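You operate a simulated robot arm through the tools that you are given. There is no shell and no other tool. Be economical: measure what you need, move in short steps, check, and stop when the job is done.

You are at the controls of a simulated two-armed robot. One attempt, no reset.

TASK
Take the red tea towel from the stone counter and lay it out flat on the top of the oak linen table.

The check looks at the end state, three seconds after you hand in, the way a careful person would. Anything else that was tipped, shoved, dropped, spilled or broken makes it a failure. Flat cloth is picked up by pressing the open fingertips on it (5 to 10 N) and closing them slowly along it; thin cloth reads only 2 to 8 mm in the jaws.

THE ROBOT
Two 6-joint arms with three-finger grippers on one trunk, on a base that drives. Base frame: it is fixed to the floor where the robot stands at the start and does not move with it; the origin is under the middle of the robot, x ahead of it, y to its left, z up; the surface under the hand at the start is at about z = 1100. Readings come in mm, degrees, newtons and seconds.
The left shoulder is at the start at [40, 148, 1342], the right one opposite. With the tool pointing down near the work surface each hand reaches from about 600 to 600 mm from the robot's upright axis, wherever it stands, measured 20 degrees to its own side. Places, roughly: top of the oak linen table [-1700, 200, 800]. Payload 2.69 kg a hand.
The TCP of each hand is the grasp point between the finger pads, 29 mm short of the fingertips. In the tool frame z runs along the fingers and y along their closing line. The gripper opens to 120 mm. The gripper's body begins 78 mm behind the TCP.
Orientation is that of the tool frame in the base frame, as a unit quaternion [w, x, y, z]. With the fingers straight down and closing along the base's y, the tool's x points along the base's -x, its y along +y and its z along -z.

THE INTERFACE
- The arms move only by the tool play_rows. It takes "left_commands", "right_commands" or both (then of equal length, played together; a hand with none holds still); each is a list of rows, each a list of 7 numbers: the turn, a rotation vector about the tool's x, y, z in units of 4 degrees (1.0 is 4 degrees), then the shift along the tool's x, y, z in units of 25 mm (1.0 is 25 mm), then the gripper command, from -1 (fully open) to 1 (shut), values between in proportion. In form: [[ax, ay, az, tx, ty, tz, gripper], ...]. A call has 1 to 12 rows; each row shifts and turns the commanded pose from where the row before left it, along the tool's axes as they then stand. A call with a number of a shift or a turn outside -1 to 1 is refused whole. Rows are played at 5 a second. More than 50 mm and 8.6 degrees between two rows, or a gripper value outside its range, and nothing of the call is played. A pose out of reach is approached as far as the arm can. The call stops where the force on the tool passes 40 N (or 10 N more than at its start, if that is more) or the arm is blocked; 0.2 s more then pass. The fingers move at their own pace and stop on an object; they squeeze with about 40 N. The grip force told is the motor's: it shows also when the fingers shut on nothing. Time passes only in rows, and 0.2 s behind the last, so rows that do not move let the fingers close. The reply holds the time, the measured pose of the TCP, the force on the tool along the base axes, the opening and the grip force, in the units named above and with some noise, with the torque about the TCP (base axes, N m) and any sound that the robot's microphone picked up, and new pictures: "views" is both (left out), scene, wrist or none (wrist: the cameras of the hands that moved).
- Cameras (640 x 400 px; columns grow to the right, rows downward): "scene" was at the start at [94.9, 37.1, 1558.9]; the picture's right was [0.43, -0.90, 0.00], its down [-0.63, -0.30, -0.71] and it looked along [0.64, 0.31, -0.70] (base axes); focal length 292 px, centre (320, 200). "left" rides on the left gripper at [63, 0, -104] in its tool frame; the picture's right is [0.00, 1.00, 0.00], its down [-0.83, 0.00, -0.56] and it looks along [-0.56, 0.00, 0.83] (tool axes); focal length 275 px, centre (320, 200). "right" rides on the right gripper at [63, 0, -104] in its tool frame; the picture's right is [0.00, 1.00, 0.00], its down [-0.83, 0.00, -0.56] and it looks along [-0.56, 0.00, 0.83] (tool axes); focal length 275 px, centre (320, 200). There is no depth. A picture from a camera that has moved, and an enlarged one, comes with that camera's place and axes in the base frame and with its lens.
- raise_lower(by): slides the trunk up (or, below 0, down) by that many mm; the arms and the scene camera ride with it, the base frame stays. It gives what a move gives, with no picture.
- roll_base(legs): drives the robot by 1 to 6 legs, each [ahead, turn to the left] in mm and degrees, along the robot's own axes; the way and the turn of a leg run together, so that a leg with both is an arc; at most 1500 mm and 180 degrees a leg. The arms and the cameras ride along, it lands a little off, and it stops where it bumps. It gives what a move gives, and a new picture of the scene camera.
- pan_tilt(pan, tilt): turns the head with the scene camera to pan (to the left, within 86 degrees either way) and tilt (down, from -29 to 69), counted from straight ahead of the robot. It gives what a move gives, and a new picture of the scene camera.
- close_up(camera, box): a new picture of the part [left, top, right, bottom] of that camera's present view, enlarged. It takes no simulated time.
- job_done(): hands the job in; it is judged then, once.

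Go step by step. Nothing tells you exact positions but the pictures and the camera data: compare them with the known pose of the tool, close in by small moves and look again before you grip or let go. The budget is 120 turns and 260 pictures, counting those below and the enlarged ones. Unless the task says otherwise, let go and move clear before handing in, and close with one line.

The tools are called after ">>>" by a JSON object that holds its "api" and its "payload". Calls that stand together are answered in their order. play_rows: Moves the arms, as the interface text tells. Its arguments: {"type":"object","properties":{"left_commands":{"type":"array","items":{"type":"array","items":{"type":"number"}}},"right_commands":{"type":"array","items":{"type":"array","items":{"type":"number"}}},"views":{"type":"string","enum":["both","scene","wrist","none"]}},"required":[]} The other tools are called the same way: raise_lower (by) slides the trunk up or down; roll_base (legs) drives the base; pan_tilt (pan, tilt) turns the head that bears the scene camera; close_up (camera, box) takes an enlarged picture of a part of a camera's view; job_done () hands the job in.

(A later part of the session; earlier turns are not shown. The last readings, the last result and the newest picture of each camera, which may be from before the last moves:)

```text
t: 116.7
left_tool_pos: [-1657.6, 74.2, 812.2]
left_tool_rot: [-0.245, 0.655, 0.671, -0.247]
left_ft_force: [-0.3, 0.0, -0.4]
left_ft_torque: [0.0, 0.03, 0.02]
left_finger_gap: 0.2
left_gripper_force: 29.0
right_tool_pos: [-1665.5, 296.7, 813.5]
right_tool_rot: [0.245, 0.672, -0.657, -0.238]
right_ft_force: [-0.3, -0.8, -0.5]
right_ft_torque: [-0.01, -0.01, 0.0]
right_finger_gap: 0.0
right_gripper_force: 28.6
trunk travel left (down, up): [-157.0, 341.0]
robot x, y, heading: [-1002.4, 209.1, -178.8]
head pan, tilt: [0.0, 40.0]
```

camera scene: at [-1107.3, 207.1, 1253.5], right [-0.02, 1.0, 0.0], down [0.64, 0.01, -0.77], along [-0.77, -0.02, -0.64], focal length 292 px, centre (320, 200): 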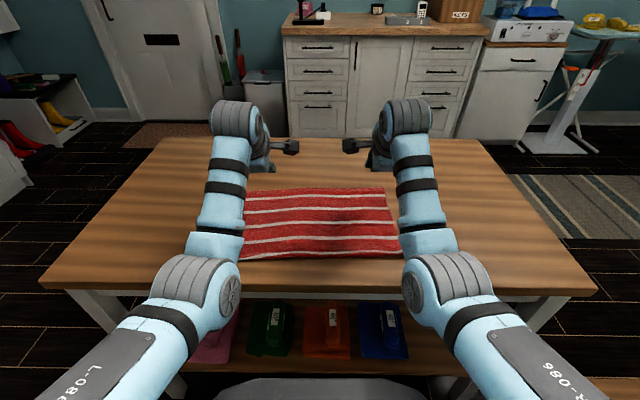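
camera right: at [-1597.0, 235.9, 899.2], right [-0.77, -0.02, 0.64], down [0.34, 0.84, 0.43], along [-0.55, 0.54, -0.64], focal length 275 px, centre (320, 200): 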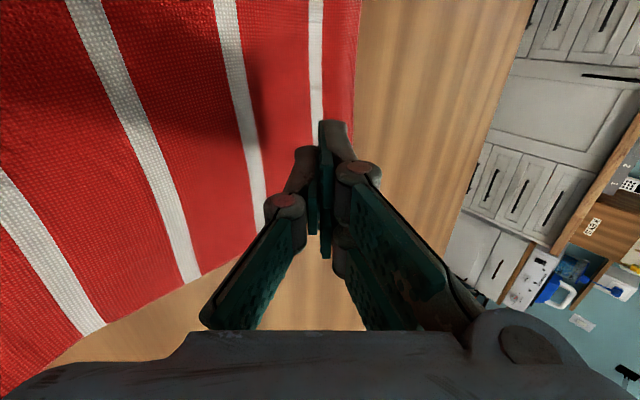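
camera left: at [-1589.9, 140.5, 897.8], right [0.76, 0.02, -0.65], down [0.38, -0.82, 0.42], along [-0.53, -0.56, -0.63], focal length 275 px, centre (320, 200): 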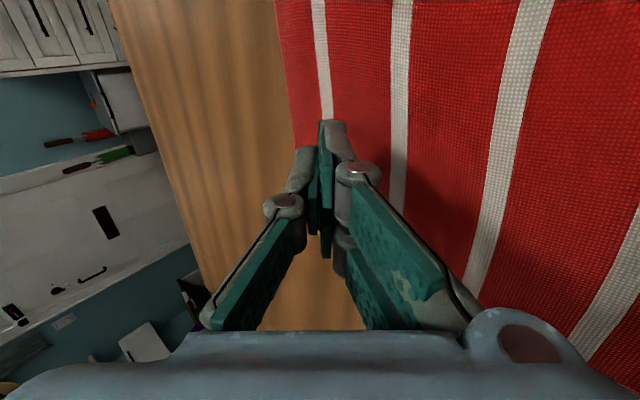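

>>> {"api": "play_rows", "payload": {"left_commands": [[0, 0, 0, 0, 0.05, 0.06, 1], [0, 0, 0, 0, 0.05, 0.06, 1], [0, 0, 0, 0, 0, 0, 1]], "right_commands": [[0, 0, 0, 0, -0.05, 0.06, 1], [0, 0, 0, 0, -0.05, 0.06, 1], [0, 0, 0, 0, 0, 0, 1]], "views": "none"}}

>>> {"api": "play_rows", "payload": {"left_commands": [[0, 0, 0, 0, 0.05, 0.06, 1], [0, 0, 0, 0, 0.05, 0.06, 1], [0, 0, 0, 0, 0, 0, 1]], "right_commands": [[0, 0, 0, 0, -0.05, 0.06, 1], [0, 0, 0, 0, -0.05, 0.06, 1], [0, 0, 0, 0, 0, 0, 1]], "views": "wrist"}}

```text
t: 117.5
left_tool_pos: [-1658.1, 75.1, 808.7]
left_tool_rot: [-0.245, 0.655, 0.671, -0.247]
left_ft_force: [0.0, -0.7, -0.8]
left_ft_torque: [-0.02, -0.02, -0.01]
left_finger_gap: 0.1
left_gripper_force: 29.0
right_tool_pos: [-1665.9, 296.8, 808.4]
right_tool_rot: [0.245, 0.673, -0.657, -0.239]
right_ft_force: [0.8, 0.4, 0.5]
right_ft_torque: [0.0, 0.03, -0.03]
right_finger_gap: 0.2
right_gripper_force: 28.3
trunk travel left (down, up): [-157.0, 341.0]
robot x, y, heading: [-998.8, 204.3, -178.6]
head pan, tilt: [0.0, 40.0]
```

```text
t: 118.3
left_tool_pos: [-1657.4, 76.5, 805.7]
left_tool_rot: [-0.244, 0.654, 0.672, -0.248]
left_ft_force: [-0.5, 0.8, 0.1]
left_ft_torque: [0.03, -0.02, -0.02]
left_finger_gap: 0.0
left_gripper_force: 28.4
right_tool_pos: [-1665.8, 295.6, 804.6]
right_tool_rot: [0.246, 0.671, -0.657, -0.239]
right_ft_force: [0.3, 0.1, 0.1]
right_ft_torque: [0.01, 0.03, 0.05]
right_finger_gap: 0.0
right_gripper_force: 28.6
trunk travel left (down, up): [-157.0, 341.0]
robot x, y, heading: [-1001.6, 208.0, -178.7]
head pan, tilt: [0.0, 40.0]
camera right: at [-1597.0, 235.0, 884.8], right [-0.77, -0.02, 0.64], down [0.34, 0.84, 0.43], along [-0.55, 0.54, -0.64], focal length 275 px, centre (320, 200)
camera left: at [-1590.6, 139.5, 883.9], right [0.76, 0.02, -0.65], down [0.38, -0.82, 0.42], along [-0.53, -0.57, -0.63], focal length 275 px, centre (320, 200)
```

right: 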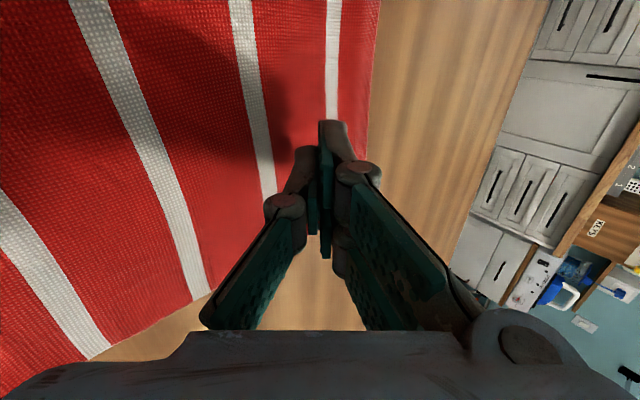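
left: 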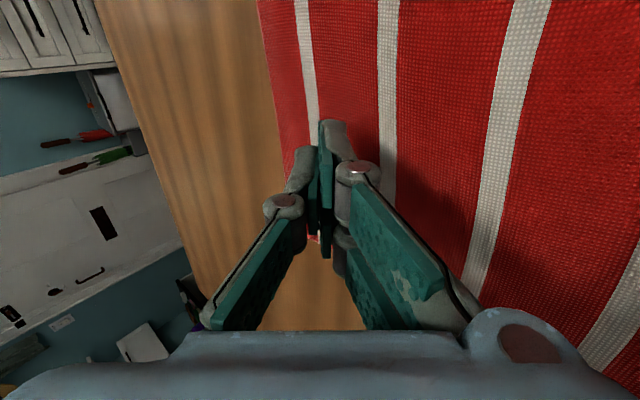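

Comparing the two wrist views, the table top is actually at z ≈ 767, so about 16 mm remains. I'll continue down.

>>> {"api": "play_rows", "payload": {"left_commands": [[0, 0, 0, 0, 0.06, 0.075, 1], [0, 0, 0, 0, 0.06, 0.075, 1], [0, 0, 0, 0, 0.06, 0.075, 1], [0, 0, 0, 0, 0.06, 0.075, 1], [0, 0, 0, 0, 0, 0, 1]], "right_commands": [[0, 0, 0, 0, -0.06, 0.075, 1], [0, 0, 0, 0, -0.06, 0.075, 1], [0, 0, 0, 0, -0.06, 0.075, 1], [0, 0, 0, 0, -0.06, 0.075, 1], [0, 0, 0, 0, 0, 0, 1]], "views": "none"}}

>>> {"api": "play_rows", "payload": {"left_commands": [[0, 0, 0, 0, 0.05, 0.06, 1], [0, 0, 0, 0, 0.05, 0.06, 1], [0, 0, 0, 0, 0, 0, 1]], "right_commands": [[0, 0, 0, 0, -0.05, 0.06, 1], [0, 0, 0, 0, -0.05, 0.06, 1], [0, 0, 0, 0, 0, 0, 1]], "views": "none"}}

```text
t: 119.5
left_tool_pos: [-1657.5, 76.0, 794.5]
left_tool_rot: [-0.245, 0.656, 0.67, -0.247]
left_ft_force: [-1.2, 0.2, 0.7]
left_ft_torque: [0.01, 0.03, -0.04]
left_finger_gap: 0.0
left_gripper_force: 28.0
right_tool_pos: [-1665.9, 294.7, 793.4]
right_tool_rot: [0.246, 0.671, -0.657, -0.238]
right_ft_force: [-0.2, -0.6, -0.1]
right_ft_torque: [-0.02, -0.04, -0.01]
right_finger_gap: 0.3
right_gripper_force: 29.0
trunk travel left (down, up): [-157.0, 341.0]
robot x, y, heading: [-1003.3, 210.7, -178.5]
head pan, tilt: [0.0, 40.0]
```

```text
t: 120.3
left_tool_pos: [-1657.8, 76.2, 789.4]
left_tool_rot: [-0.245, 0.654, 0.672, -0.247]
left_ft_force: [0.5, 0.0, 0.1]
left_ft_torque: [0.0, -0.01, 0.0]
left_finger_gap: 0.0
left_gripper_force: 28.7
right_tool_pos: [-1665.6, 297.0, 790.7]
right_tool_rot: [0.246, 0.671, -0.657, -0.239]
right_ft_force: [-0.5, 0.5, -0.4]
right_ft_torque: [0.01, 0.01, 0.01]
right_finger_gap: 0.0
right_gripper_force: 28.9
trunk travel left (down, up): [-157.0, 341.0]
robot x, y, heading: [-1003.8, 209.0, -178.6]
head pan, tilt: [0.0, 40.0]
```

Since the far edge is really at about −1735, I'll roll forward 25 mm first and then continue to contact.

>>> {"api": "roll_base", "payload": {"legs": [[25, 0]]}}

>>> {"api": "play_rows", "payload": {"left_commands": [[0, 0, 0, 0, 0.05, 0.06, 1], [0, 0, 0, 0, 0, 0, 1]], "right_commands": [[0, 0, 0, 0, -0.05, 0.06, 1], [0, 0, 0, 0, 0, 0, 1]], "views": "wrist"}}

```text
t: 121.1
left_tool_pos: [-1681.7, 76.2, 791.5]
left_tool_rot: [-0.245, 0.655, 0.671, -0.248]
left_ft_force: [1.4, -0.3, 0.2]
left_ft_torque: [0.0, -0.01, 0.02]
left_finger_gap: 0.0
left_gripper_force: 28.8
right_tool_pos: [-1689.8, 296.5, 792.2]
right_tool_rot: [0.246, 0.671, -0.657, -0.239]
right_ft_force: [0.2, 0.8, -0.7]
right_ft_torque: [0.0, 0.01, 0.02]
right_finger_gap: 0.0
right_gripper_force: 28.2
trunk travel left (down, up): [-157.0, 341.0]
robot x, y, heading: [-1027.7, 208.8, -178.7]
head pan, tilt: [0.0, 40.0]
camera scene: at [-1130.5, 206.5, 1253.6], right [-0.02, 1.0, 0.0], down [0.64, 0.01, -0.77], along [-0.77, -0.02, -0.64], focal length 292 px, centre (320, 200)
```

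scene: 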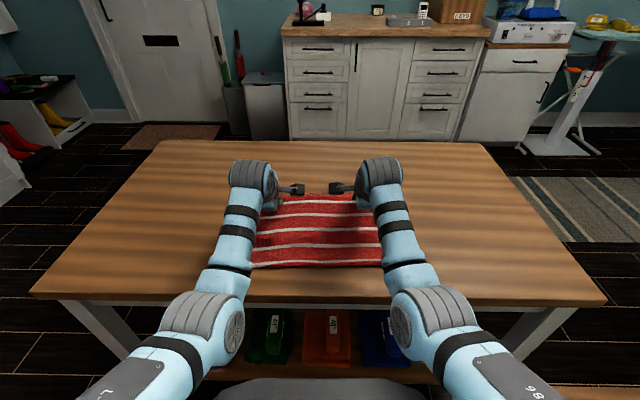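

```text
t: 121.7
left_tool_pos: [-1682.5, 75.8, 788.2]
left_tool_rot: [-0.244, 0.655, 0.671, -0.246]
left_ft_force: [-0.1, -0.7, 0.1]
left_ft_torque: [-0.04, 0.0, -0.01]
left_finger_gap: 0.0
left_gripper_force: 28.9
right_tool_pos: [-1691.6, 295.2, 790.1]
right_tool_rot: [0.245, 0.671, -0.658, -0.239]
right_ft_force: [0.8, 0.1, 0.6]
right_ft_torque: [-0.01, 0.0, 0.0]
right_finger_gap: 0.2
right_gripper_force: 28.3
trunk travel left (down, up): [-157.0, 341.0]
robot x, y, heading: [-1027.4, 202.3, -178.8]
head pan, tilt: [0.0, 40.0]
camera right: at [-1621.5, 234.9, 869.8], right [-0.77, -0.02, 0.64], down [0.34, 0.84, 0.43], along [-0.55, 0.54, -0.64], focal length 275 px, centre (320, 200)
camera left: at [-1615.5, 140.1, 867.4], right [0.76, 0.02, -0.65], down [0.38, -0.82, 0.42], along [-0.53, -0.57, -0.63], focal length 275 px, centre (320, 200)
```

right: 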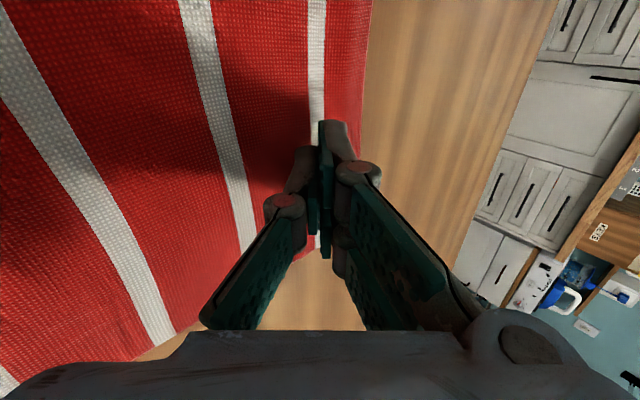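
left: 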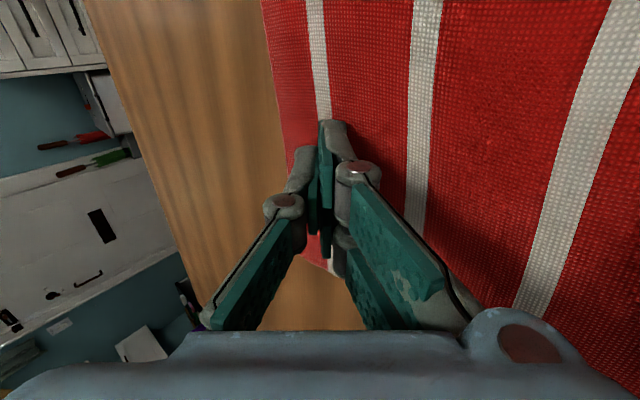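

>>> {"api": "play_rows", "payload": {"left_commands": [[0, 0, 0, 0, 0.05, 0.06, 1], [0, 0, 0, 0, 0.05, 0.06, 1], [0, 0, 0, 0, 0, 0, 1]], "right_commands": [[0, 0, 0, 0, -0.06, 0.075, 1], [0, 0, 0, 0, -0.06, 0.075, 1], [0, 0, 0, 0, 0, 0, 1]], "views": "none"}}

>>> {"api": "play_rows", "payload": {"left_commands": [[0, 0, 0, 0, 0.05, 0.06, 1], [0, 0, 0, 0, 0, 0, 1]], "right_commands": [[0, 0, 0, 0, -0.05, 0.06, 1], [0, 0, 0, 0, 0, 0, 1]], "views": "none"}}

```text
t: 122.5
left_tool_pos: [-1681.2, 75.7, 786.4]
left_tool_rot: [-0.245, 0.654, 0.671, -0.248]
left_ft_force: [-1.5, 0.9, 3.4]
left_ft_torque: [-0.04, 0.01, -0.01]
left_finger_gap: 0.0
left_gripper_force: 28.3
right_tool_pos: [-1690.5, 297.6, 786.6]
right_tool_rot: [0.246, 0.671, -0.656, -0.24]
right_ft_force: [-1.8, -1.2, 7.3]
right_ft_torque: [-0.05, 0.1, 0.03]
right_finger_gap: 0.1
right_gripper_force: 28.4
trunk travel left (down, up): [-157.0, 341.0]
robot x, y, heading: [-1025.2, 206.4, -178.8]
head pan, tilt: [0.0, 40.0]
```

```text
t: 123.1
left_tool_pos: [-1680.9, 75.6, 785.9]
left_tool_rot: [-0.247, 0.655, 0.67, -0.248]
left_ft_force: [-2.2, -0.7, 11.0]
left_ft_torque: [-0.08, 0.12, 0.0]
left_finger_gap: 0.2
left_gripper_force: 28.3
right_tool_pos: [-1689.3, 296.8, 785.2]
right_tool_rot: [0.248, 0.671, -0.656, -0.241]
right_ft_force: [-3.3, -0.2, 13.9]
right_ft_torque: [-0.01, 0.22, 0.01]
right_finger_gap: 0.0
right_gripper_force: 27.7
trunk travel left (down, up): [-157.0, 341.0]
robot x, y, heading: [-1026.8, 205.4, -178.6]
head pan, tilt: [0.0, 40.0]
```

The tips press with 11 and 14 N. I'll slide the towel 45 mm away from me with the base.

>>> {"api": "roll_base", "payload": {"legs": [[45, 0]]}}

>>> {"api": "close_up", "payload": {"camera": "scene", "box": [190, 160, 450, 330]}}

```text
t: 124.0
left_tool_pos: [-1723.2, 75.4, 784.6]
left_tool_rot: [-0.246, 0.655, 0.67, -0.248]
left_ft_force: [2.3, 0.3, 10.1]
left_ft_torque: [-0.09, 0.05, 0.0]
left_finger_gap: 0.0
left_gripper_force: 28.3
right_tool_pos: [-1731.9, 295.9, 786.5]
right_tool_rot: [0.247, 0.671, -0.656, -0.24]
right_ft_force: [0.4, -0.7, 16.2]
right_ft_torque: [0.02, 0.11, 0.0]
right_finger_gap: 0.0
right_gripper_force: 28.3
trunk travel left (down, up): [-157.0, 341.0]
robot x, y, heading: [-1069.8, 206.0, -178.4]
head pan, tilt: [0.0, 40.0]
camera scene: at [-1170.9, 205.5, 1254.0], right [-0.02, 1.0, 0.0], down [0.64, 0.01, -0.77], along [-0.77, -0.02, -0.64], focal length 292 px, centre (320, 200)
```

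scene: 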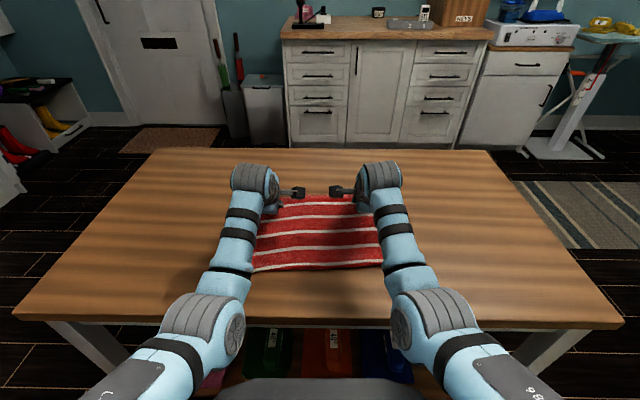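

```text
2.35 times, centred on (320, 245) of scene
camera zoom: at [-1170.9, 205.5, 1254.0], right [-0.02, 1.0, 0.0], down [0.64, 0.01, -0.77], along [-0.77, -0.02, -0.64], focal length 688 px, centre (320, 94)
```

zoom: 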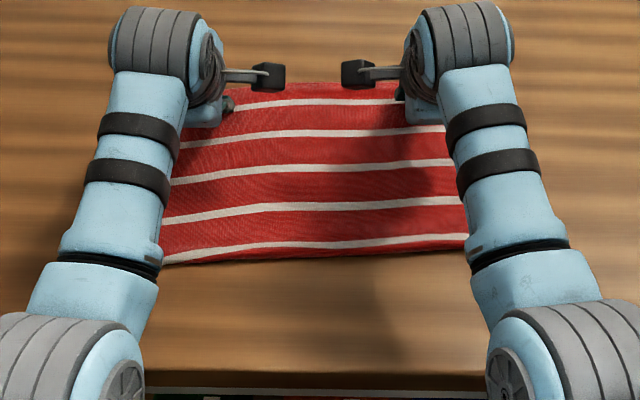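

The towel slid along with the hands and the hem is beginning to roll out. I'll slide another 30 mm.

>>> {"api": "roll_base", "payload": {"legs": [[30, 0]]}}

>>> {"api": "close_up", "payload": {"camera": "scene", "box": [190, 160, 450, 330]}}

```text
t: 124.9
left_tool_pos: [-1756.8, 75.0, 786.5]
left_tool_rot: [-0.246, 0.655, 0.67, -0.248]
left_ft_force: [1.1, 1.3, 11.0]
left_ft_torque: [-0.08, 0.06, 0.03]
left_finger_gap: 0.0
left_gripper_force: 28.3
right_tool_pos: [-1762.6, 295.1, 786.0]
right_tool_rot: [0.247, 0.671, -0.657, -0.241]
right_ft_force: [0.4, -0.2, 12.0]
right_ft_torque: [-0.05, 0.09, -0.03]
right_finger_gap: 0.0
right_gripper_force: 28.3
trunk travel left (down, up): [-157.0, 341.0]
robot x, y, heading: [-1107.9, 202.4, -178.7]
head pan, tilt: [0.0, 40.0]
camera scene: at [-1202.1, 204.9, 1253.9], right [-0.02, 1.0, 0.0], down [0.64, 0.01, -0.77], along [-0.77, -0.02, -0.64], focal length 292 px, centre (320, 200)
```

scene: 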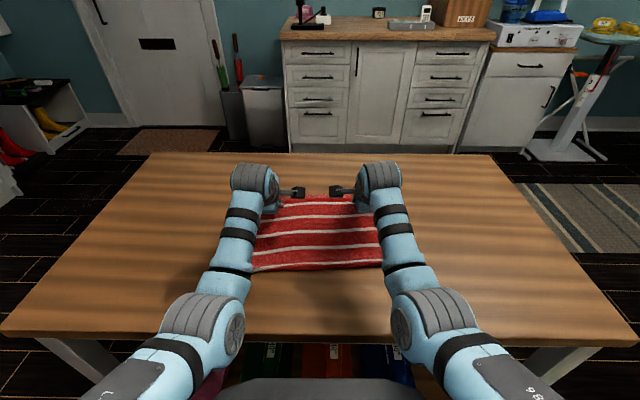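

```text
2.35 times, centred on (320, 245) of scene
camera zoom: at [-1202.1, 204.9, 1253.9], right [-0.02, 1.0, 0.0], down [0.64, 0.01, -0.77], along [-0.77, -0.02, -0.64], focal length 688 px, centre (320, 94)
```

zoom: 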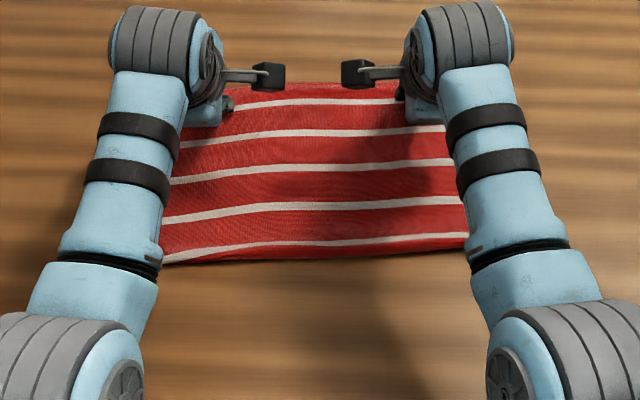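

The towel is now well inside the table top, but the hem has only partly unrolled. I'll lift the hands, back off and look at the near edge closely.

>>> {"api": "play_rows", "payload": {"left_commands": [[0, 0, 0, 0, -0.3, -0.4, 1], [0, 0, 0, 0, -0.6, -0.8, 1], [0, 0, 0, 0, -0.6, -0.8, 1], [0, 0, 0, -0.5, 0, -0.5, 1]], "right_commands": [[0, 0, 0, 0, 0.3, -0.4, 1], [0, 0, 0, 0, 0.6, -0.8, 1], [0, 0, 0, 0, 0.6, -0.8, 1], [0, 0, 0, -0.5, 0, -0.5, 1]], "views": "none"}}

>>> {"api": "roll_base", "payload": {"legs": [[-260, 0]]}}

>>> {"api": "close_up", "payload": {"camera": "scene", "box": [220, 120, 420, 240]}}

>>> {"api": "close_up", "payload": {"camera": "left", "box": [160, 0, 480, 200]}}

>>> {"api": "close_up", "payload": {"camera": "right", "box": [160, 0, 480, 200]}}

```text
t: 125.9
left_tool_pos: [-1747.0, 63.0, 855.8]
left_tool_rot: [-0.245, 0.655, 0.671, -0.247]
left_ft_force: [-0.9, 0.0, -0.6]
left_ft_torque: [-0.04, 0.0, -0.02]
left_finger_gap: 0.1
left_gripper_force: 28.8
right_tool_pos: [-1753.9, 307.8, 855.7]
right_tool_rot: [0.245, 0.672, -0.657, -0.239]
right_ft_force: [0.2, -0.6, -1.1]
right_ft_torque: [0.02, 0.0, 0.01]
right_finger_gap: 0.0
right_gripper_force: 28.9
trunk travel left (down, up): [-157.0, 341.0]
robot x, y, heading: [-1104.7, 206.8, -178.6]
head pan, tilt: [0.0, 40.0]
```

```text
t: 127.8
left_tool_pos: [-1485.4, 64.7, 855.8]
left_tool_rot: [-0.245, 0.653, 0.673, -0.247]
left_ft_force: [0.1, -0.2, -0.7]
left_ft_torque: [-0.01, 0.02, 0.0]
left_finger_gap: 0.0
left_gripper_force: 28.8
right_tool_pos: [-1495.6, 310.0, 855.8]
right_tool_rot: [0.246, 0.673, -0.655, -0.239]
right_ft_force: [-0.3, -0.5, -0.1]
right_ft_torque: [0.0, 0.03, -0.03]
right_finger_gap: 0.0
right_gripper_force: 28.7
trunk travel left (down, up): [-157.0, 341.0]
robot x, y, heading: [-844.1, 213.7, -178.5]
head pan, tilt: [0.0, 40.0]
camera scene: at [-946.9, 210.8, 1253.4], right [-0.03, 1.0, 0.0], down [0.64, 0.02, -0.77], along [-0.77, -0.02, -0.64], focal length 292 px, centre (320, 200)
```

scene: 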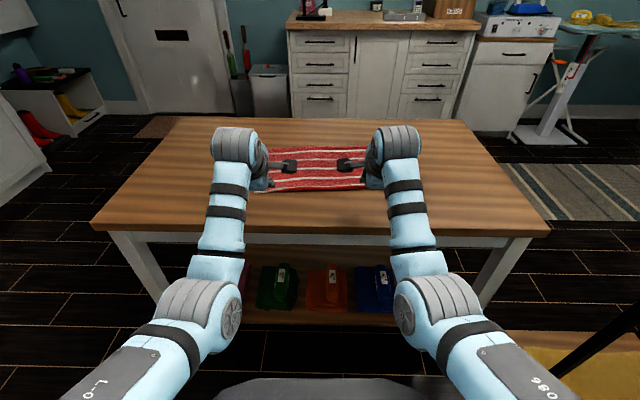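

```text
3.20 times, centred on (320, 180) of scene
camera zoom: at [-946.9, 210.8, 1253.4], right [-0.03, 1.0, 0.0], down [0.64, 0.02, -0.77], along [-0.77, -0.02, -0.64], focal length 935 px, centre (320, 264)
```

zoom: 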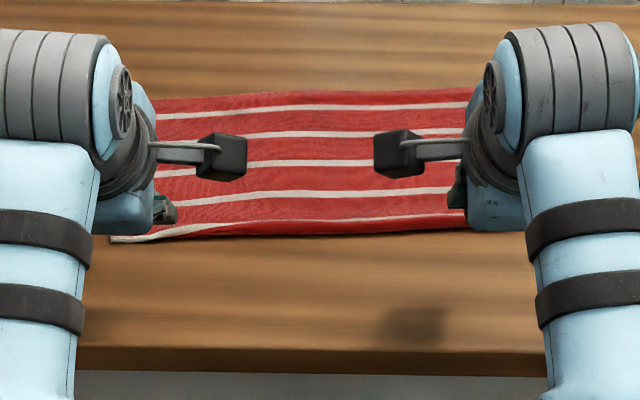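

```text
2.00 times, centred on (320, 100) of left
camera zoom: at [-1418.8, 129.9, 935.3], right [0.76, 0.02, -0.65], down [0.38, -0.82, 0.42], along [-0.53, -0.57, -0.63], focal length 551 px, centre (320, 400)
```

zoom: 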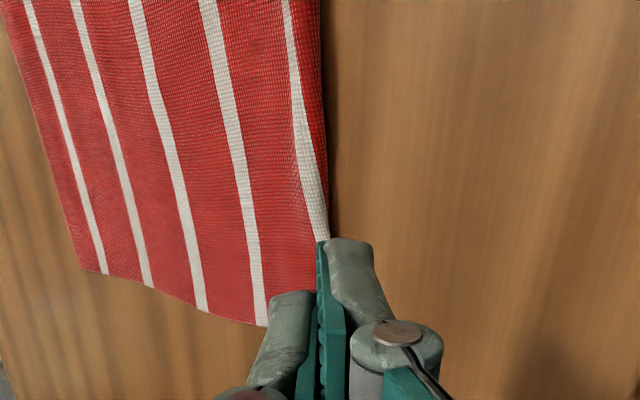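

```text
2.00 times, centred on (320, 100) of right
camera zoom: at [-1425.6, 250.4, 935.7], right [-0.76, -0.03, 0.64], down [0.33, 0.84, 0.43], along [-0.55, 0.54, -0.64], focal length 551 px, centre (320, 400)
```

zoom: 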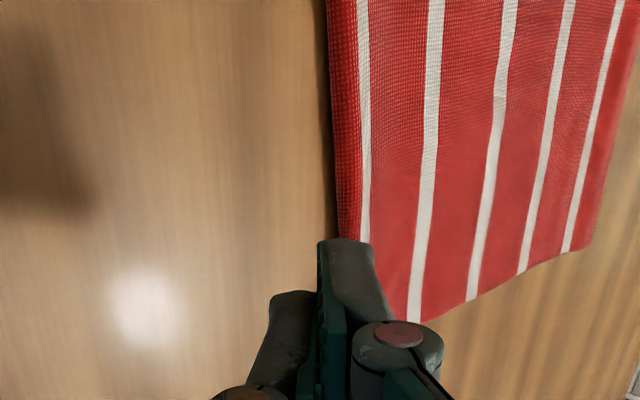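

The hem is folded under along the near edge (fold at x ≈ −1573). I'll straighten the hands to vertical, pick up the near edge at both corners, and lay it again so the hem trails towards me.

>>> {"api": "play_rows", "payload": {"left_commands": [[-1, 0, 0, -0.08, 0.243, -0.176, 0.33], [-1, 0, 0, -0.08, 0.254, -0.159, 0.33], [-1, 0, 0, -0.08, 0.265, -0.141, 0.33], [-1, 0, 0, -0.08, 0.274, -0.122, 0.33], [-1, 0, 0, -0.08, 0.282, -0.103, 0.33], [-1, 0, 0, -0.08, 0.288, -0.083, 0.33], [-1, 0, 0, -0.08, 0.293, -0.062, 0.33], [-1, 0, 0, -0.08, 0.297, -0.042, 0.33], [-1, 0, 0, -0.08, 0.3, -0.02, 0.33], [-1, 0, 0, -0.08, 0.3, 0, 0.33], [0, 0, 0, 0, 0, 0, 0.33]], "right_commands": [[1, 0, 0, -0.2, -0.243, -0.176, 0.33], [1, 0, 0, -0.2, -0.254, -0.159, 0.33], [1, 0, 0, -0.2, -0.265, -0.141, 0.33], [1, 0, 0, -0.2, -0.274, -0.122, 0.33], [1, 0, 0, -0.2, -0.282, -0.103, 0.33], [1, 0, 0, -0.2, -0.288, -0.083, 0.33], [1, 0, 0, -0.2, -0.293, -0.062, 0.33], [1, 0, 0, -0.2, -0.297, -0.042, 0.33], [1, 0, 0, -0.2, -0.3, -0.02, 0.33], [1, 0, 0, -0.2, -0.3, 0, 0.33], [0, 0, 0, 0, 0, 0, 0.33]], "views": "wrist"}}

```text
t: 130.2
left_tool_pos: [-1411.3, 47.5, 850.1]
left_tool_rot: [-0.006, 0.696, 0.718, -0.003]
left_ft_force: [-0.6, 0.0, -0.5]
left_ft_torque: [-0.01, 0.0, 0.0]
left_finger_gap: 40.4
left_gripper_force: 0.0
right_tool_pos: [-1419.2, 363.7, 849.9]
right_tool_rot: [0.001, 0.716, -0.698, 0.001]
right_ft_force: [-1.0, -0.8, -0.4]
right_ft_torque: [0.0, -0.01, 0.0]
right_finger_gap: 40.2
right_gripper_force: 0.1
trunk travel left (down, up): [-157.0, 341.0]
robot x, y, heading: [-844.9, 212.7, -178.4]
head pan, tilt: [0.0, 40.0]
camera right: at [-1416.2, 301.1, 953.7], right [-1.0, -0.03, 0.0], down [-0.03, 0.83, 0.55], along [-0.02, 0.55, -0.83], focal length 275 px, centre (320, 200)
camera left: at [-1410.2, 110.5, 954.5], right [1.0, 0.02, -0.01], down [0.03, -0.83, 0.55], along [0.0, -0.55, -0.83], focal length 275 px, centre (320, 200)
```

right: 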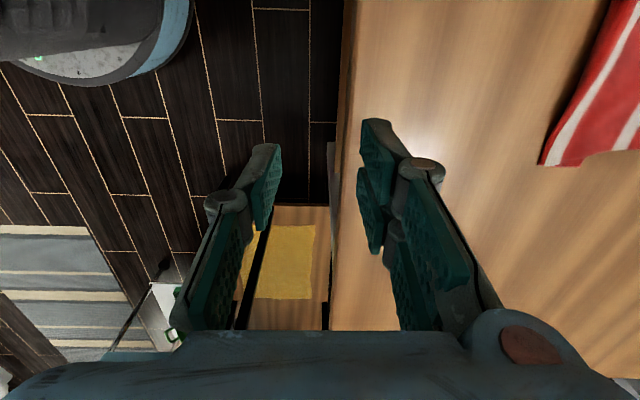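
left: 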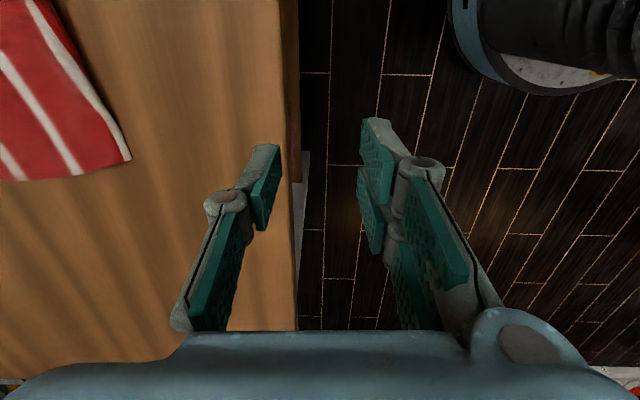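

Now the near corners are clear: left at about (−1552, 20), right at about (−1587, 388). I'll roll forward 165 mm so the fingers straddle the folded edge.

>>> {"api": "roll_base", "payload": {"legs": [[165, 0]]}}

>>> {"api": "play_rows", "payload": {"left_commands": [[0, 0, 0, 0, 0.2, 0.5, 0.33], [0, 0, 0, 0, 0.2, 0.5, 0.33], [0, 0, 0, 0, 0, 0.5, 0.33], [0, 0, 0, 0, 0, 0.2, 0.33]], "right_commands": [[0, 0, 0, 0, 0.12, 0.5, 0.33], [0, 0, 0, 0, 0.12, 0.5, 0.33], [0, 0, 0, 0, 0, 0.5, 0.33], [0, 0, 0, 0, 0, 0.2, 0.33]], "views": "wrist"}}

```text
t: 131.6
left_tool_pos: [-1571.2, 39.4, 849.5]
left_tool_rot: [-0.006, 0.695, 0.719, -0.003]
left_ft_force: [-1.4, -0.3, 0.6]
left_ft_torque: [0.01, -0.01, 0.0]
left_finger_gap: 39.9
left_gripper_force: 0.1
right_tool_pos: [-1581.6, 353.9, 848.8]
right_tool_rot: [0.002, 0.72, -0.694, 0.0]
right_ft_force: [-0.4, -0.3, -0.2]
right_ft_torque: [0.0, 0.0, -0.01]
right_finger_gap: 40.4
right_gripper_force: 0.0
trunk travel left (down, up): [-157.0, 341.0]
robot x, y, heading: [-1007.2, 205.4, -178.0]
head pan, tilt: [0.0, 40.0]
camera scene: at [-1108.9, 204.9, 1253.5], right [-0.04, 1.0, 0.0], down [0.64, 0.02, -0.77], along [-0.77, -0.03, -0.64], focal length 292 px, centre (320, 200)
```

scene: 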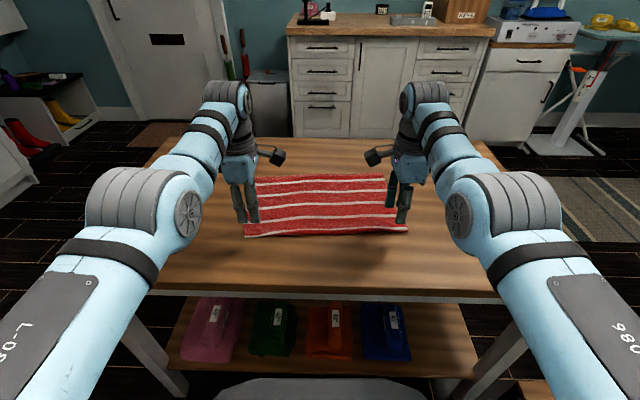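

```text
t: 132.6
left_tool_pos: [-1563.5, 39.3, 806.8]
left_tool_rot: [-0.005, 0.695, 0.719, -0.003]
left_ft_force: [0.5, 1.2, 0.2]
left_ft_torque: [0.02, 0.0, 0.02]
left_finger_gap: 40.1
left_gripper_force: 0.0
right_tool_pos: [-1584.1, 354.8, 806.7]
right_tool_rot: [0.002, 0.719, -0.695, 0.0]
right_ft_force: [0.1, 0.6, 0.3]
right_ft_torque: [-0.02, 0.0, -0.01]
right_finger_gap: 40.3
right_gripper_force: 0.1
right hand out of reach, approached as far as the arm can: row 1
trunk travel left (down, up): [-157.0, 341.0]
robot x, y, heading: [-1007.4, 204.3, -178.1]
head pan, tilt: [0.0, 40.0]
camera right: at [-1580.7, 292.2, 911.2], right [-1.0, -0.04, 0.0], down [-0.03, 0.83, 0.55], along [-0.02, 0.55, -0.83], focal length 275 px, centre (320, 200)
camera left: at [-1564.6, 102.8, 911.8], right [1.0, 0.03, -0.01], down [0.03, -0.83, 0.55], along [0.01, -0.55, -0.83], focal length 275 px, centre (320, 200)
```

right: 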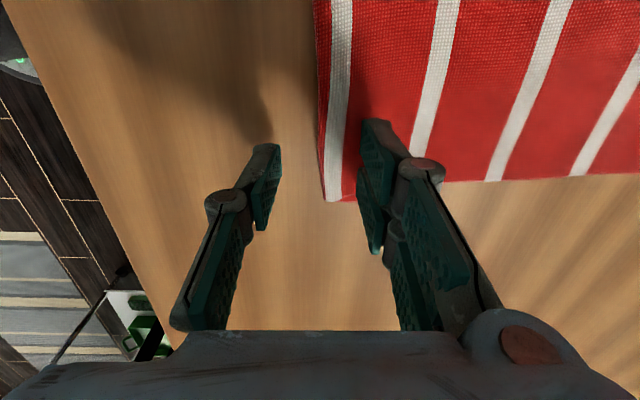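
left: 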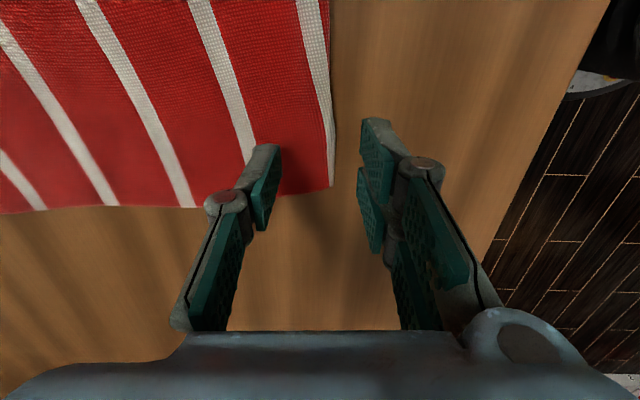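

The folded edge sits centrally between the fingers of both hands. I'll lower to contact.

>>> {"api": "play_rows", "payload": {"left_commands": [[0, 0, 0, 0, 0, 0.2, 0.33], [0, 0, 0, 0, 0, 0.2, 0.33], [0, 0, 0, 0, 0, 0.08, 0.33], [0, 0, 0, 0, 0, 0, 0.33]], "right_commands": [[0, 0, 0, 0, 0, 0.2, 0.33], [0, 0, 0, 0, 0, 0.2, 0.33], [0, 0, 0, 0, 0, 0.08, 0.33], [0, 0, 0, 0, 0, 0, 0.33]], "views": "none"}}

```text
t: 133.6
left_tool_pos: [-1563.2, 39.1, 795.8]
left_tool_rot: [-0.005, 0.694, 0.72, -0.003]
left_ft_force: [-0.1, -0.3, -0.6]
left_ft_torque: [0.01, -0.02, 0.03]
left_finger_gap: 39.9
left_gripper_force: 0.0
right_tool_pos: [-1583.5, 354.5, 794.5]
right_tool_rot: [0.001, 0.719, -0.695, 0.0]
right_ft_force: [0.0, -0.8, 0.6]
right_ft_torque: [0.01, 0.02, 0.01]
right_finger_gap: 40.0
right_gripper_force: 0.1
trunk travel left (down, up): [-157.0, 341.0]
robot x, y, heading: [-1005.9, 208.9, -177.7]
head pan, tilt: [0.0, 40.0]
```

>>> {"api": "play_rows", "payload": {"left_commands": [[0, 0, 0, 0, 0, 0.08, 0.33], [0, 0, 0, 0, 0, 0.06, 0.33], [0, 0, 0, 0, 0, 0, 0.33]], "right_commands": [[0, 0, 0, 0, 0, 0.06, 0.33], [0, 0, 0, 0, 0, 0.04, 0.33], [0, 0, 0, 0, 0, 0, 0.33]], "views": "none"}}

```text
t: 134.4
left_tool_pos: [-1562.9, 40.2, 792.7]
left_tool_rot: [-0.006, 0.694, 0.72, -0.002]
left_ft_force: [0.3, 0.8, 0.3]
left_ft_torque: [-0.01, 0.02, -0.02]
left_finger_gap: 39.9
left_gripper_force: 0.0
right_tool_pos: [-1585.3, 353.4, 791.6]
right_tool_rot: [0.001, 0.719, -0.695, 0.0]
right_ft_force: [0.5, 1.0, -0.5]
right_ft_torque: [0.03, 0.0, 0.02]
right_finger_gap: 40.4
right_gripper_force: 0.2
trunk travel left (down, up): [-157.0, 341.0]
robot x, y, heading: [-1007.2, 209.5, -178.2]
head pan, tilt: [0.0, 40.0]
```

>>> {"api": "play_rows", "payload": {"left_commands": [[0, 0, 0, 0, 0, 0.08, 0.33], [0, 0, 0, 0, 0, 0.06, 0.33], [0, 0, 0, 0, 0, 0, 0.33]], "right_commands": [[0, 0, 0, 0, 0, 0.08, 0.33], [0, 0, 0, 0, 0, 0.06, 0.33], [0, 0, 0, 0, 0, 0, 0.33]], "views": "none"}}

>>> {"api": "play_rows", "payload": {"left_commands": [[0, 0, 0, 0, 0, 0.06, 0.33], [0, 0, 0, 0, 0, 0, 0.33]], "right_commands": [[0, 0, 0, 0, 0, 0.06, 0.33], [0, 0, 0, 0, 0, 0, 0.33]], "views": "wrist"}}

```text
t: 135.2
left_tool_pos: [-1562.4, 39.9, 790.0]
left_tool_rot: [-0.008, 0.695, 0.719, -0.005]
left_ft_force: [-0.8, 1.0, 11.1]
left_ft_torque: [-0.04, 0.31, -0.04]
left_finger_gap: 41.3
left_gripper_force: 1.1
right_tool_pos: [-1582.5, 354.8, 790.2]
right_tool_rot: [0.002, 0.72, -0.694, -0.001]
right_ft_force: [-1.6, -1.6, 9.5]
right_ft_torque: [0.03, 0.32, 0.05]
right_finger_gap: 41.8
right_gripper_force: 1.6
trunk travel left (down, up): [-157.0, 341.0]
robot x, y, heading: [-1005.3, 206.5, -178.1]
head pan, tilt: [0.0, 40.0]
```

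```text
t: 135.8
left_tool_pos: [-1560.6, 39.1, 788.8]
left_tool_rot: [-0.008, 0.695, 0.719, -0.005]
left_ft_force: [-2.9, 2.7, 21.0]
left_ft_torque: [0.03, 0.65, -0.09]
left_finger_gap: 43.1
left_gripper_force: 2.3
right_tool_pos: [-1582.1, 354.6, 790.0]
right_tool_rot: [0.005, 0.72, -0.694, -0.002]
right_ft_force: [-3.8, -3.0, 16.2]
right_ft_torque: [-0.01, 0.53, 0.08]
right_finger_gap: 43.4
right_gripper_force: 2.1
trunk travel left (down, up): [-157.0, 341.0]
robot x, y, heading: [-1001.5, 205.8, -178.0]
head pan, tilt: [0.0, 40.0]
camera right: at [-1577.7, 292.7, 895.0], right [-1.0, -0.04, 0.01], down [-0.03, 0.83, 0.55], along [-0.03, 0.55, -0.83], focal length 275 px, centre (320, 200)
camera left: at [-1560.0, 102.9, 894.3], right [1.0, 0.03, -0.02], down [0.04, -0.83, 0.55], along [0.0, -0.55, -0.83], focal length 275 px, centre (320, 200)
```

right: 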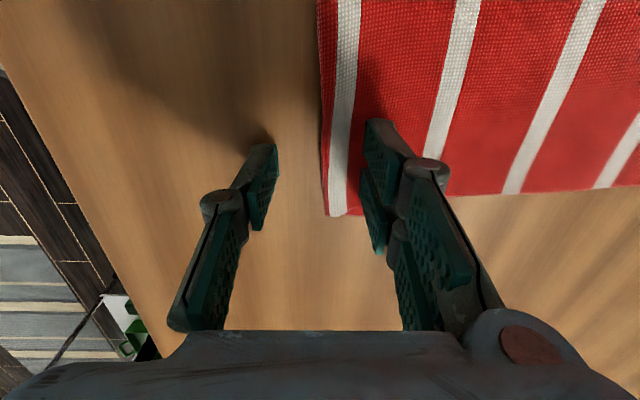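
left: 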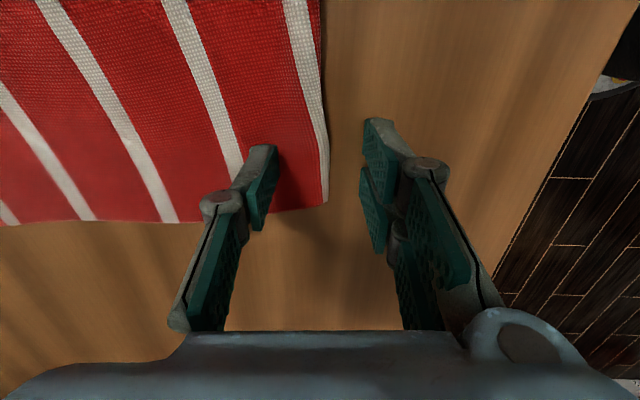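

Contact is a bit heavy at 16–21 N, so I'll ease off slightly and close slowly.

>>> {"api": "play_rows", "payload": {"left_commands": [[0, 0, 0, 0, 0, -0.03, 0.33], [0, 0, 0, 0, 0, 0, 0.4], [0, 0, 0, 0, 0, 0, 0.47], [0, 0, 0, 0, 0, 0, 0.54], [0, 0, 0, 0, 0, 0, 0.61], [0, 0, 0, 0, 0, 0, 0.68], [0, 0, 0, 0, 0, 0, 0.75], [0, 0, 0, 0, 0, 0, 0.82], [0, 0, 0, 0, 0, 0, 0.89], [0, 0, 0, 0, 0, 0, 1], [0, 0, 0, 0, 0, 0, 1]], "right_commands": [[0, 0, 0, 0, 0, -0.02, 0.33], [0, 0, 0, 0, 0, 0, 0.4], [0, 0, 0, 0, 0, 0, 0.47], [0, 0, 0, 0, 0, 0, 0.54], [0, 0, 0, 0, 0, 0, 0.61], [0, 0, 0, 0, 0, 0, 0.68], [0, 0, 0, 0, 0, 0, 0.75], [0, 0, 0, 0, 0, 0, 0.82], [0, 0, 0, 0, 0, 0, 0.89], [0, 0, 0, 0, 0, 0, 1], [0, 0, 0, 0, 0, 0, 1]], "views": "wrist"}}

```text
t: 138.2
left_tool_pos: [-1562.5, 39.3, 789.0]
left_tool_rot: [-0.008, 0.694, 0.72, -0.004]
left_ft_force: [1.3, 0.7, 3.3]
left_ft_torque: [0.02, 0.02, 0.06]
left_finger_gap: 2.6
left_gripper_force: 30.2
right_tool_pos: [-1583.3, 354.1, 789.5]
right_tool_rot: [0.002, 0.719, -0.695, -0.001]
right_ft_force: [-2.8, -1.3, 11.3]
right_ft_torque: [0.06, -0.11, 0.0]
right_finger_gap: 2.9
right_gripper_force: 29.3
trunk travel left (down, up): [-157.0, 341.0]
robot x, y, heading: [-1005.9, 209.1, -177.9]
head pan, tilt: [0.0, 40.0]
camera right: at [-1579.2, 291.7, 893.5], right [-1.0, -0.04, 0.01], down [-0.03, 0.83, 0.55], along [-0.03, 0.55, -0.83], focal length 275 px, centre (320, 200)
camera left: at [-1561.4, 102.3, 893.4], right [1.0, 0.03, -0.01], down [0.03, -0.83, 0.55], along [0.01, -0.55, -0.83], focal length 275 px, centre (320, 200)
```

right: 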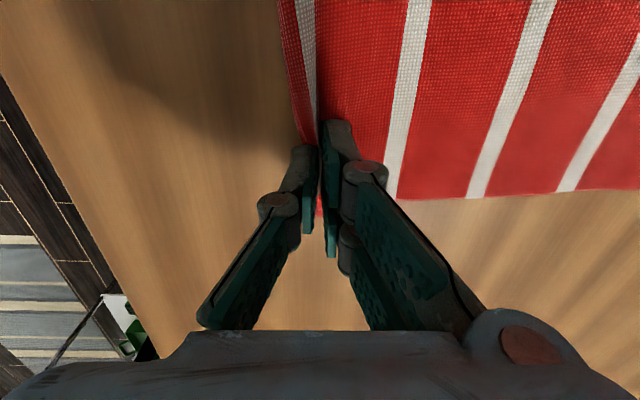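
left: 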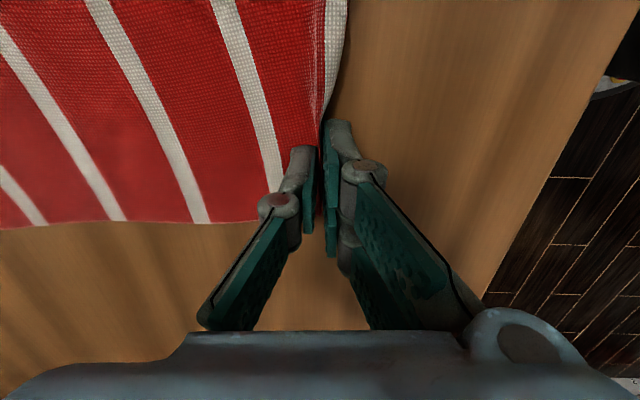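

Both corners are pinched. I'll lift the near edge about 75 mm and look at how the hem hangs.

>>> {"api": "raise_lower", "payload": {"by": 40}}

>>> {"api": "roll_base", "payload": {"legs": [[20, 0]]}}

>>> {"api": "raise_lower", "payload": {"by": 35}}

>>> {"api": "close_up", "payload": {"camera": "scene", "box": [210, 140, 430, 270]}}

>>> {"api": "close_up", "payload": {"camera": "left", "box": [160, 0, 480, 200]}}

>>> {"api": "close_up", "payload": {"camera": "right", "box": [160, 0, 480, 200]}}

```text
t: 139.0
left_tool_pos: [-1564.4, 40.4, 827.6]
left_tool_rot: [-0.006, 0.693, 0.72, -0.002]
left_ft_force: [1.0, 0.1, 0.0]
left_ft_torque: [-0.01, 0.0, 0.0]
left_finger_gap: 2.4
left_gripper_force: 30.7
right_tool_pos: [-1584.3, 353.9, 826.4]
right_tool_rot: [0.0, 0.719, -0.695, 0.001]
right_ft_force: [0.1, -0.6, -0.5]
right_ft_torque: [-0.01, 0.04, 0.0]
right_finger_gap: 2.8
right_gripper_force: 29.7
trunk travel left (down, up): [-197.0, 301.0]
robot x, y, heading: [-1004.0, 208.5, -178.2]
head pan, tilt: [0.0, 40.0]
```

```text
t: 139.8
left_tool_pos: [-1581.0, 38.4, 829.9]
left_tool_rot: [-0.007, 0.693, 0.72, -0.004]
left_ft_force: [1.4, 0.1, -1.7]
left_ft_torque: [0.0, 0.04, -0.03]
left_finger_gap: 3.0
left_gripper_force: 31.1
right_tool_pos: [-1601.6, 353.6, 828.2]
right_tool_rot: [0.003, 0.719, -0.695, -0.001]
right_ft_force: [-0.8, -0.9, 0.8]
right_ft_torque: [0.01, -0.14, -0.04]
right_finger_gap: 2.5
right_gripper_force: 34.3
trunk travel left (down, up): [-197.0, 301.0]
robot x, y, heading: [-1025.1, 204.5, -177.6]
head pan, tilt: [0.0, 40.0]
camera scene: at [-1126.1, 204.2, 1294.0], right [-0.04, 1.0, 0.0], down [0.64, 0.02, -0.77], along [-0.77, -0.03, -0.64], focal length 292 px, centre (320, 200)
```

scene: 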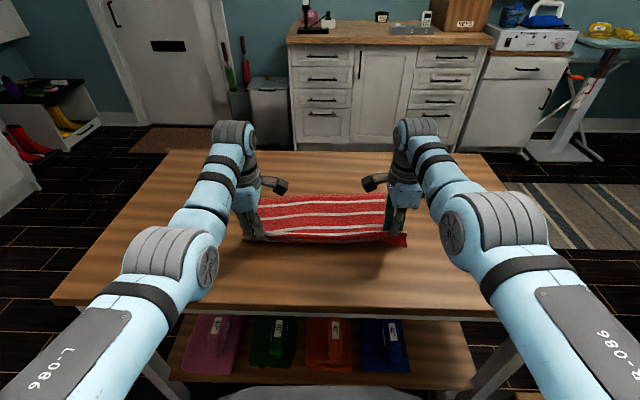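

```text
t: 140.6
left_tool_pos: [-1583.0, 39.1, 861.9]
left_tool_rot: [-0.006, 0.694, 0.72, -0.002]
left_ft_force: [-0.5, 0.2, -0.1]
left_ft_torque: [0.02, -0.03, -0.01]
left_finger_gap: 3.4
left_gripper_force: 34.4
right_tool_pos: [-1604.3, 352.8, 862.2]
right_tool_rot: [0.002, 0.72, -0.694, 0.0]
right_ft_force: [1.1, -0.4, 1.5]
right_ft_torque: [0.02, -0.01, 0.01]
right_finger_gap: 2.5
right_gripper_force: 30.8
trunk travel left (down, up): [-232.0, 266.0]
robot x, y, heading: [-1028.8, 210.1, -177.5]
head pan, tilt: [0.0, 40.0]
```

```text
2.91 times, centred on (320, 205) of scene
camera zoom: at [-1130.3, 204.1, 1328.5], right [-0.04, 1.0, 0.0], down [0.64, 0.02, -0.77], along [-0.76, -0.03, -0.64], focal length 850 px, centre (320, 186)
```

zoom: 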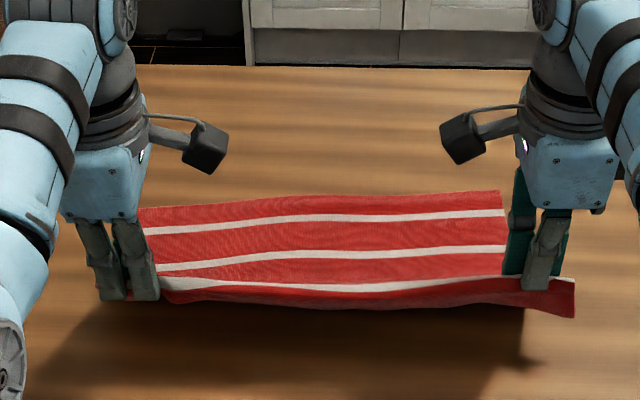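

```text
2.00 times, centred on (320, 100) of left
camera zoom: at [-1583.6, 101.7, 966.7], right [1.0, 0.03, -0.01], down [0.03, -0.83, 0.55], along [0.01, -0.55, -0.83], focal length 551 px, centre (320, 400)
```

zoom: 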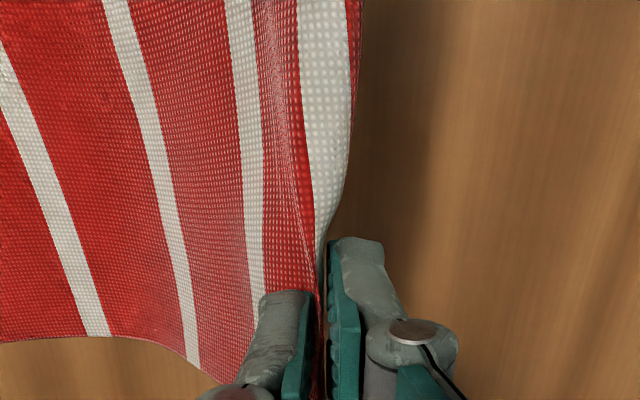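

```text
2.00 times, centred on (320, 100) of right
camera zoom: at [-1601.4, 291.1, 966.5], right [-1.0, -0.04, 0.0], down [-0.03, 0.83, 0.55], along [-0.02, 0.55, -0.83], focal length 551 px, centre (320, 400)
```

zoom: 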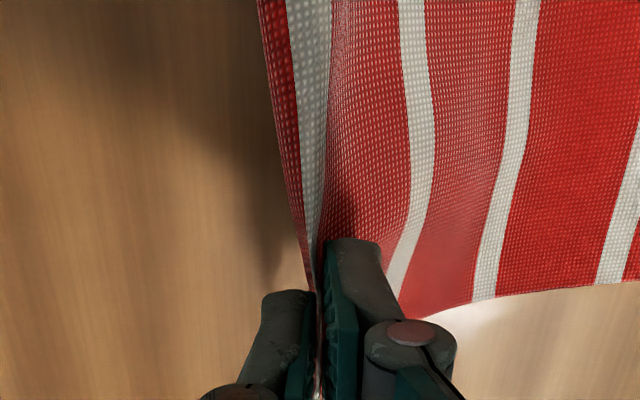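

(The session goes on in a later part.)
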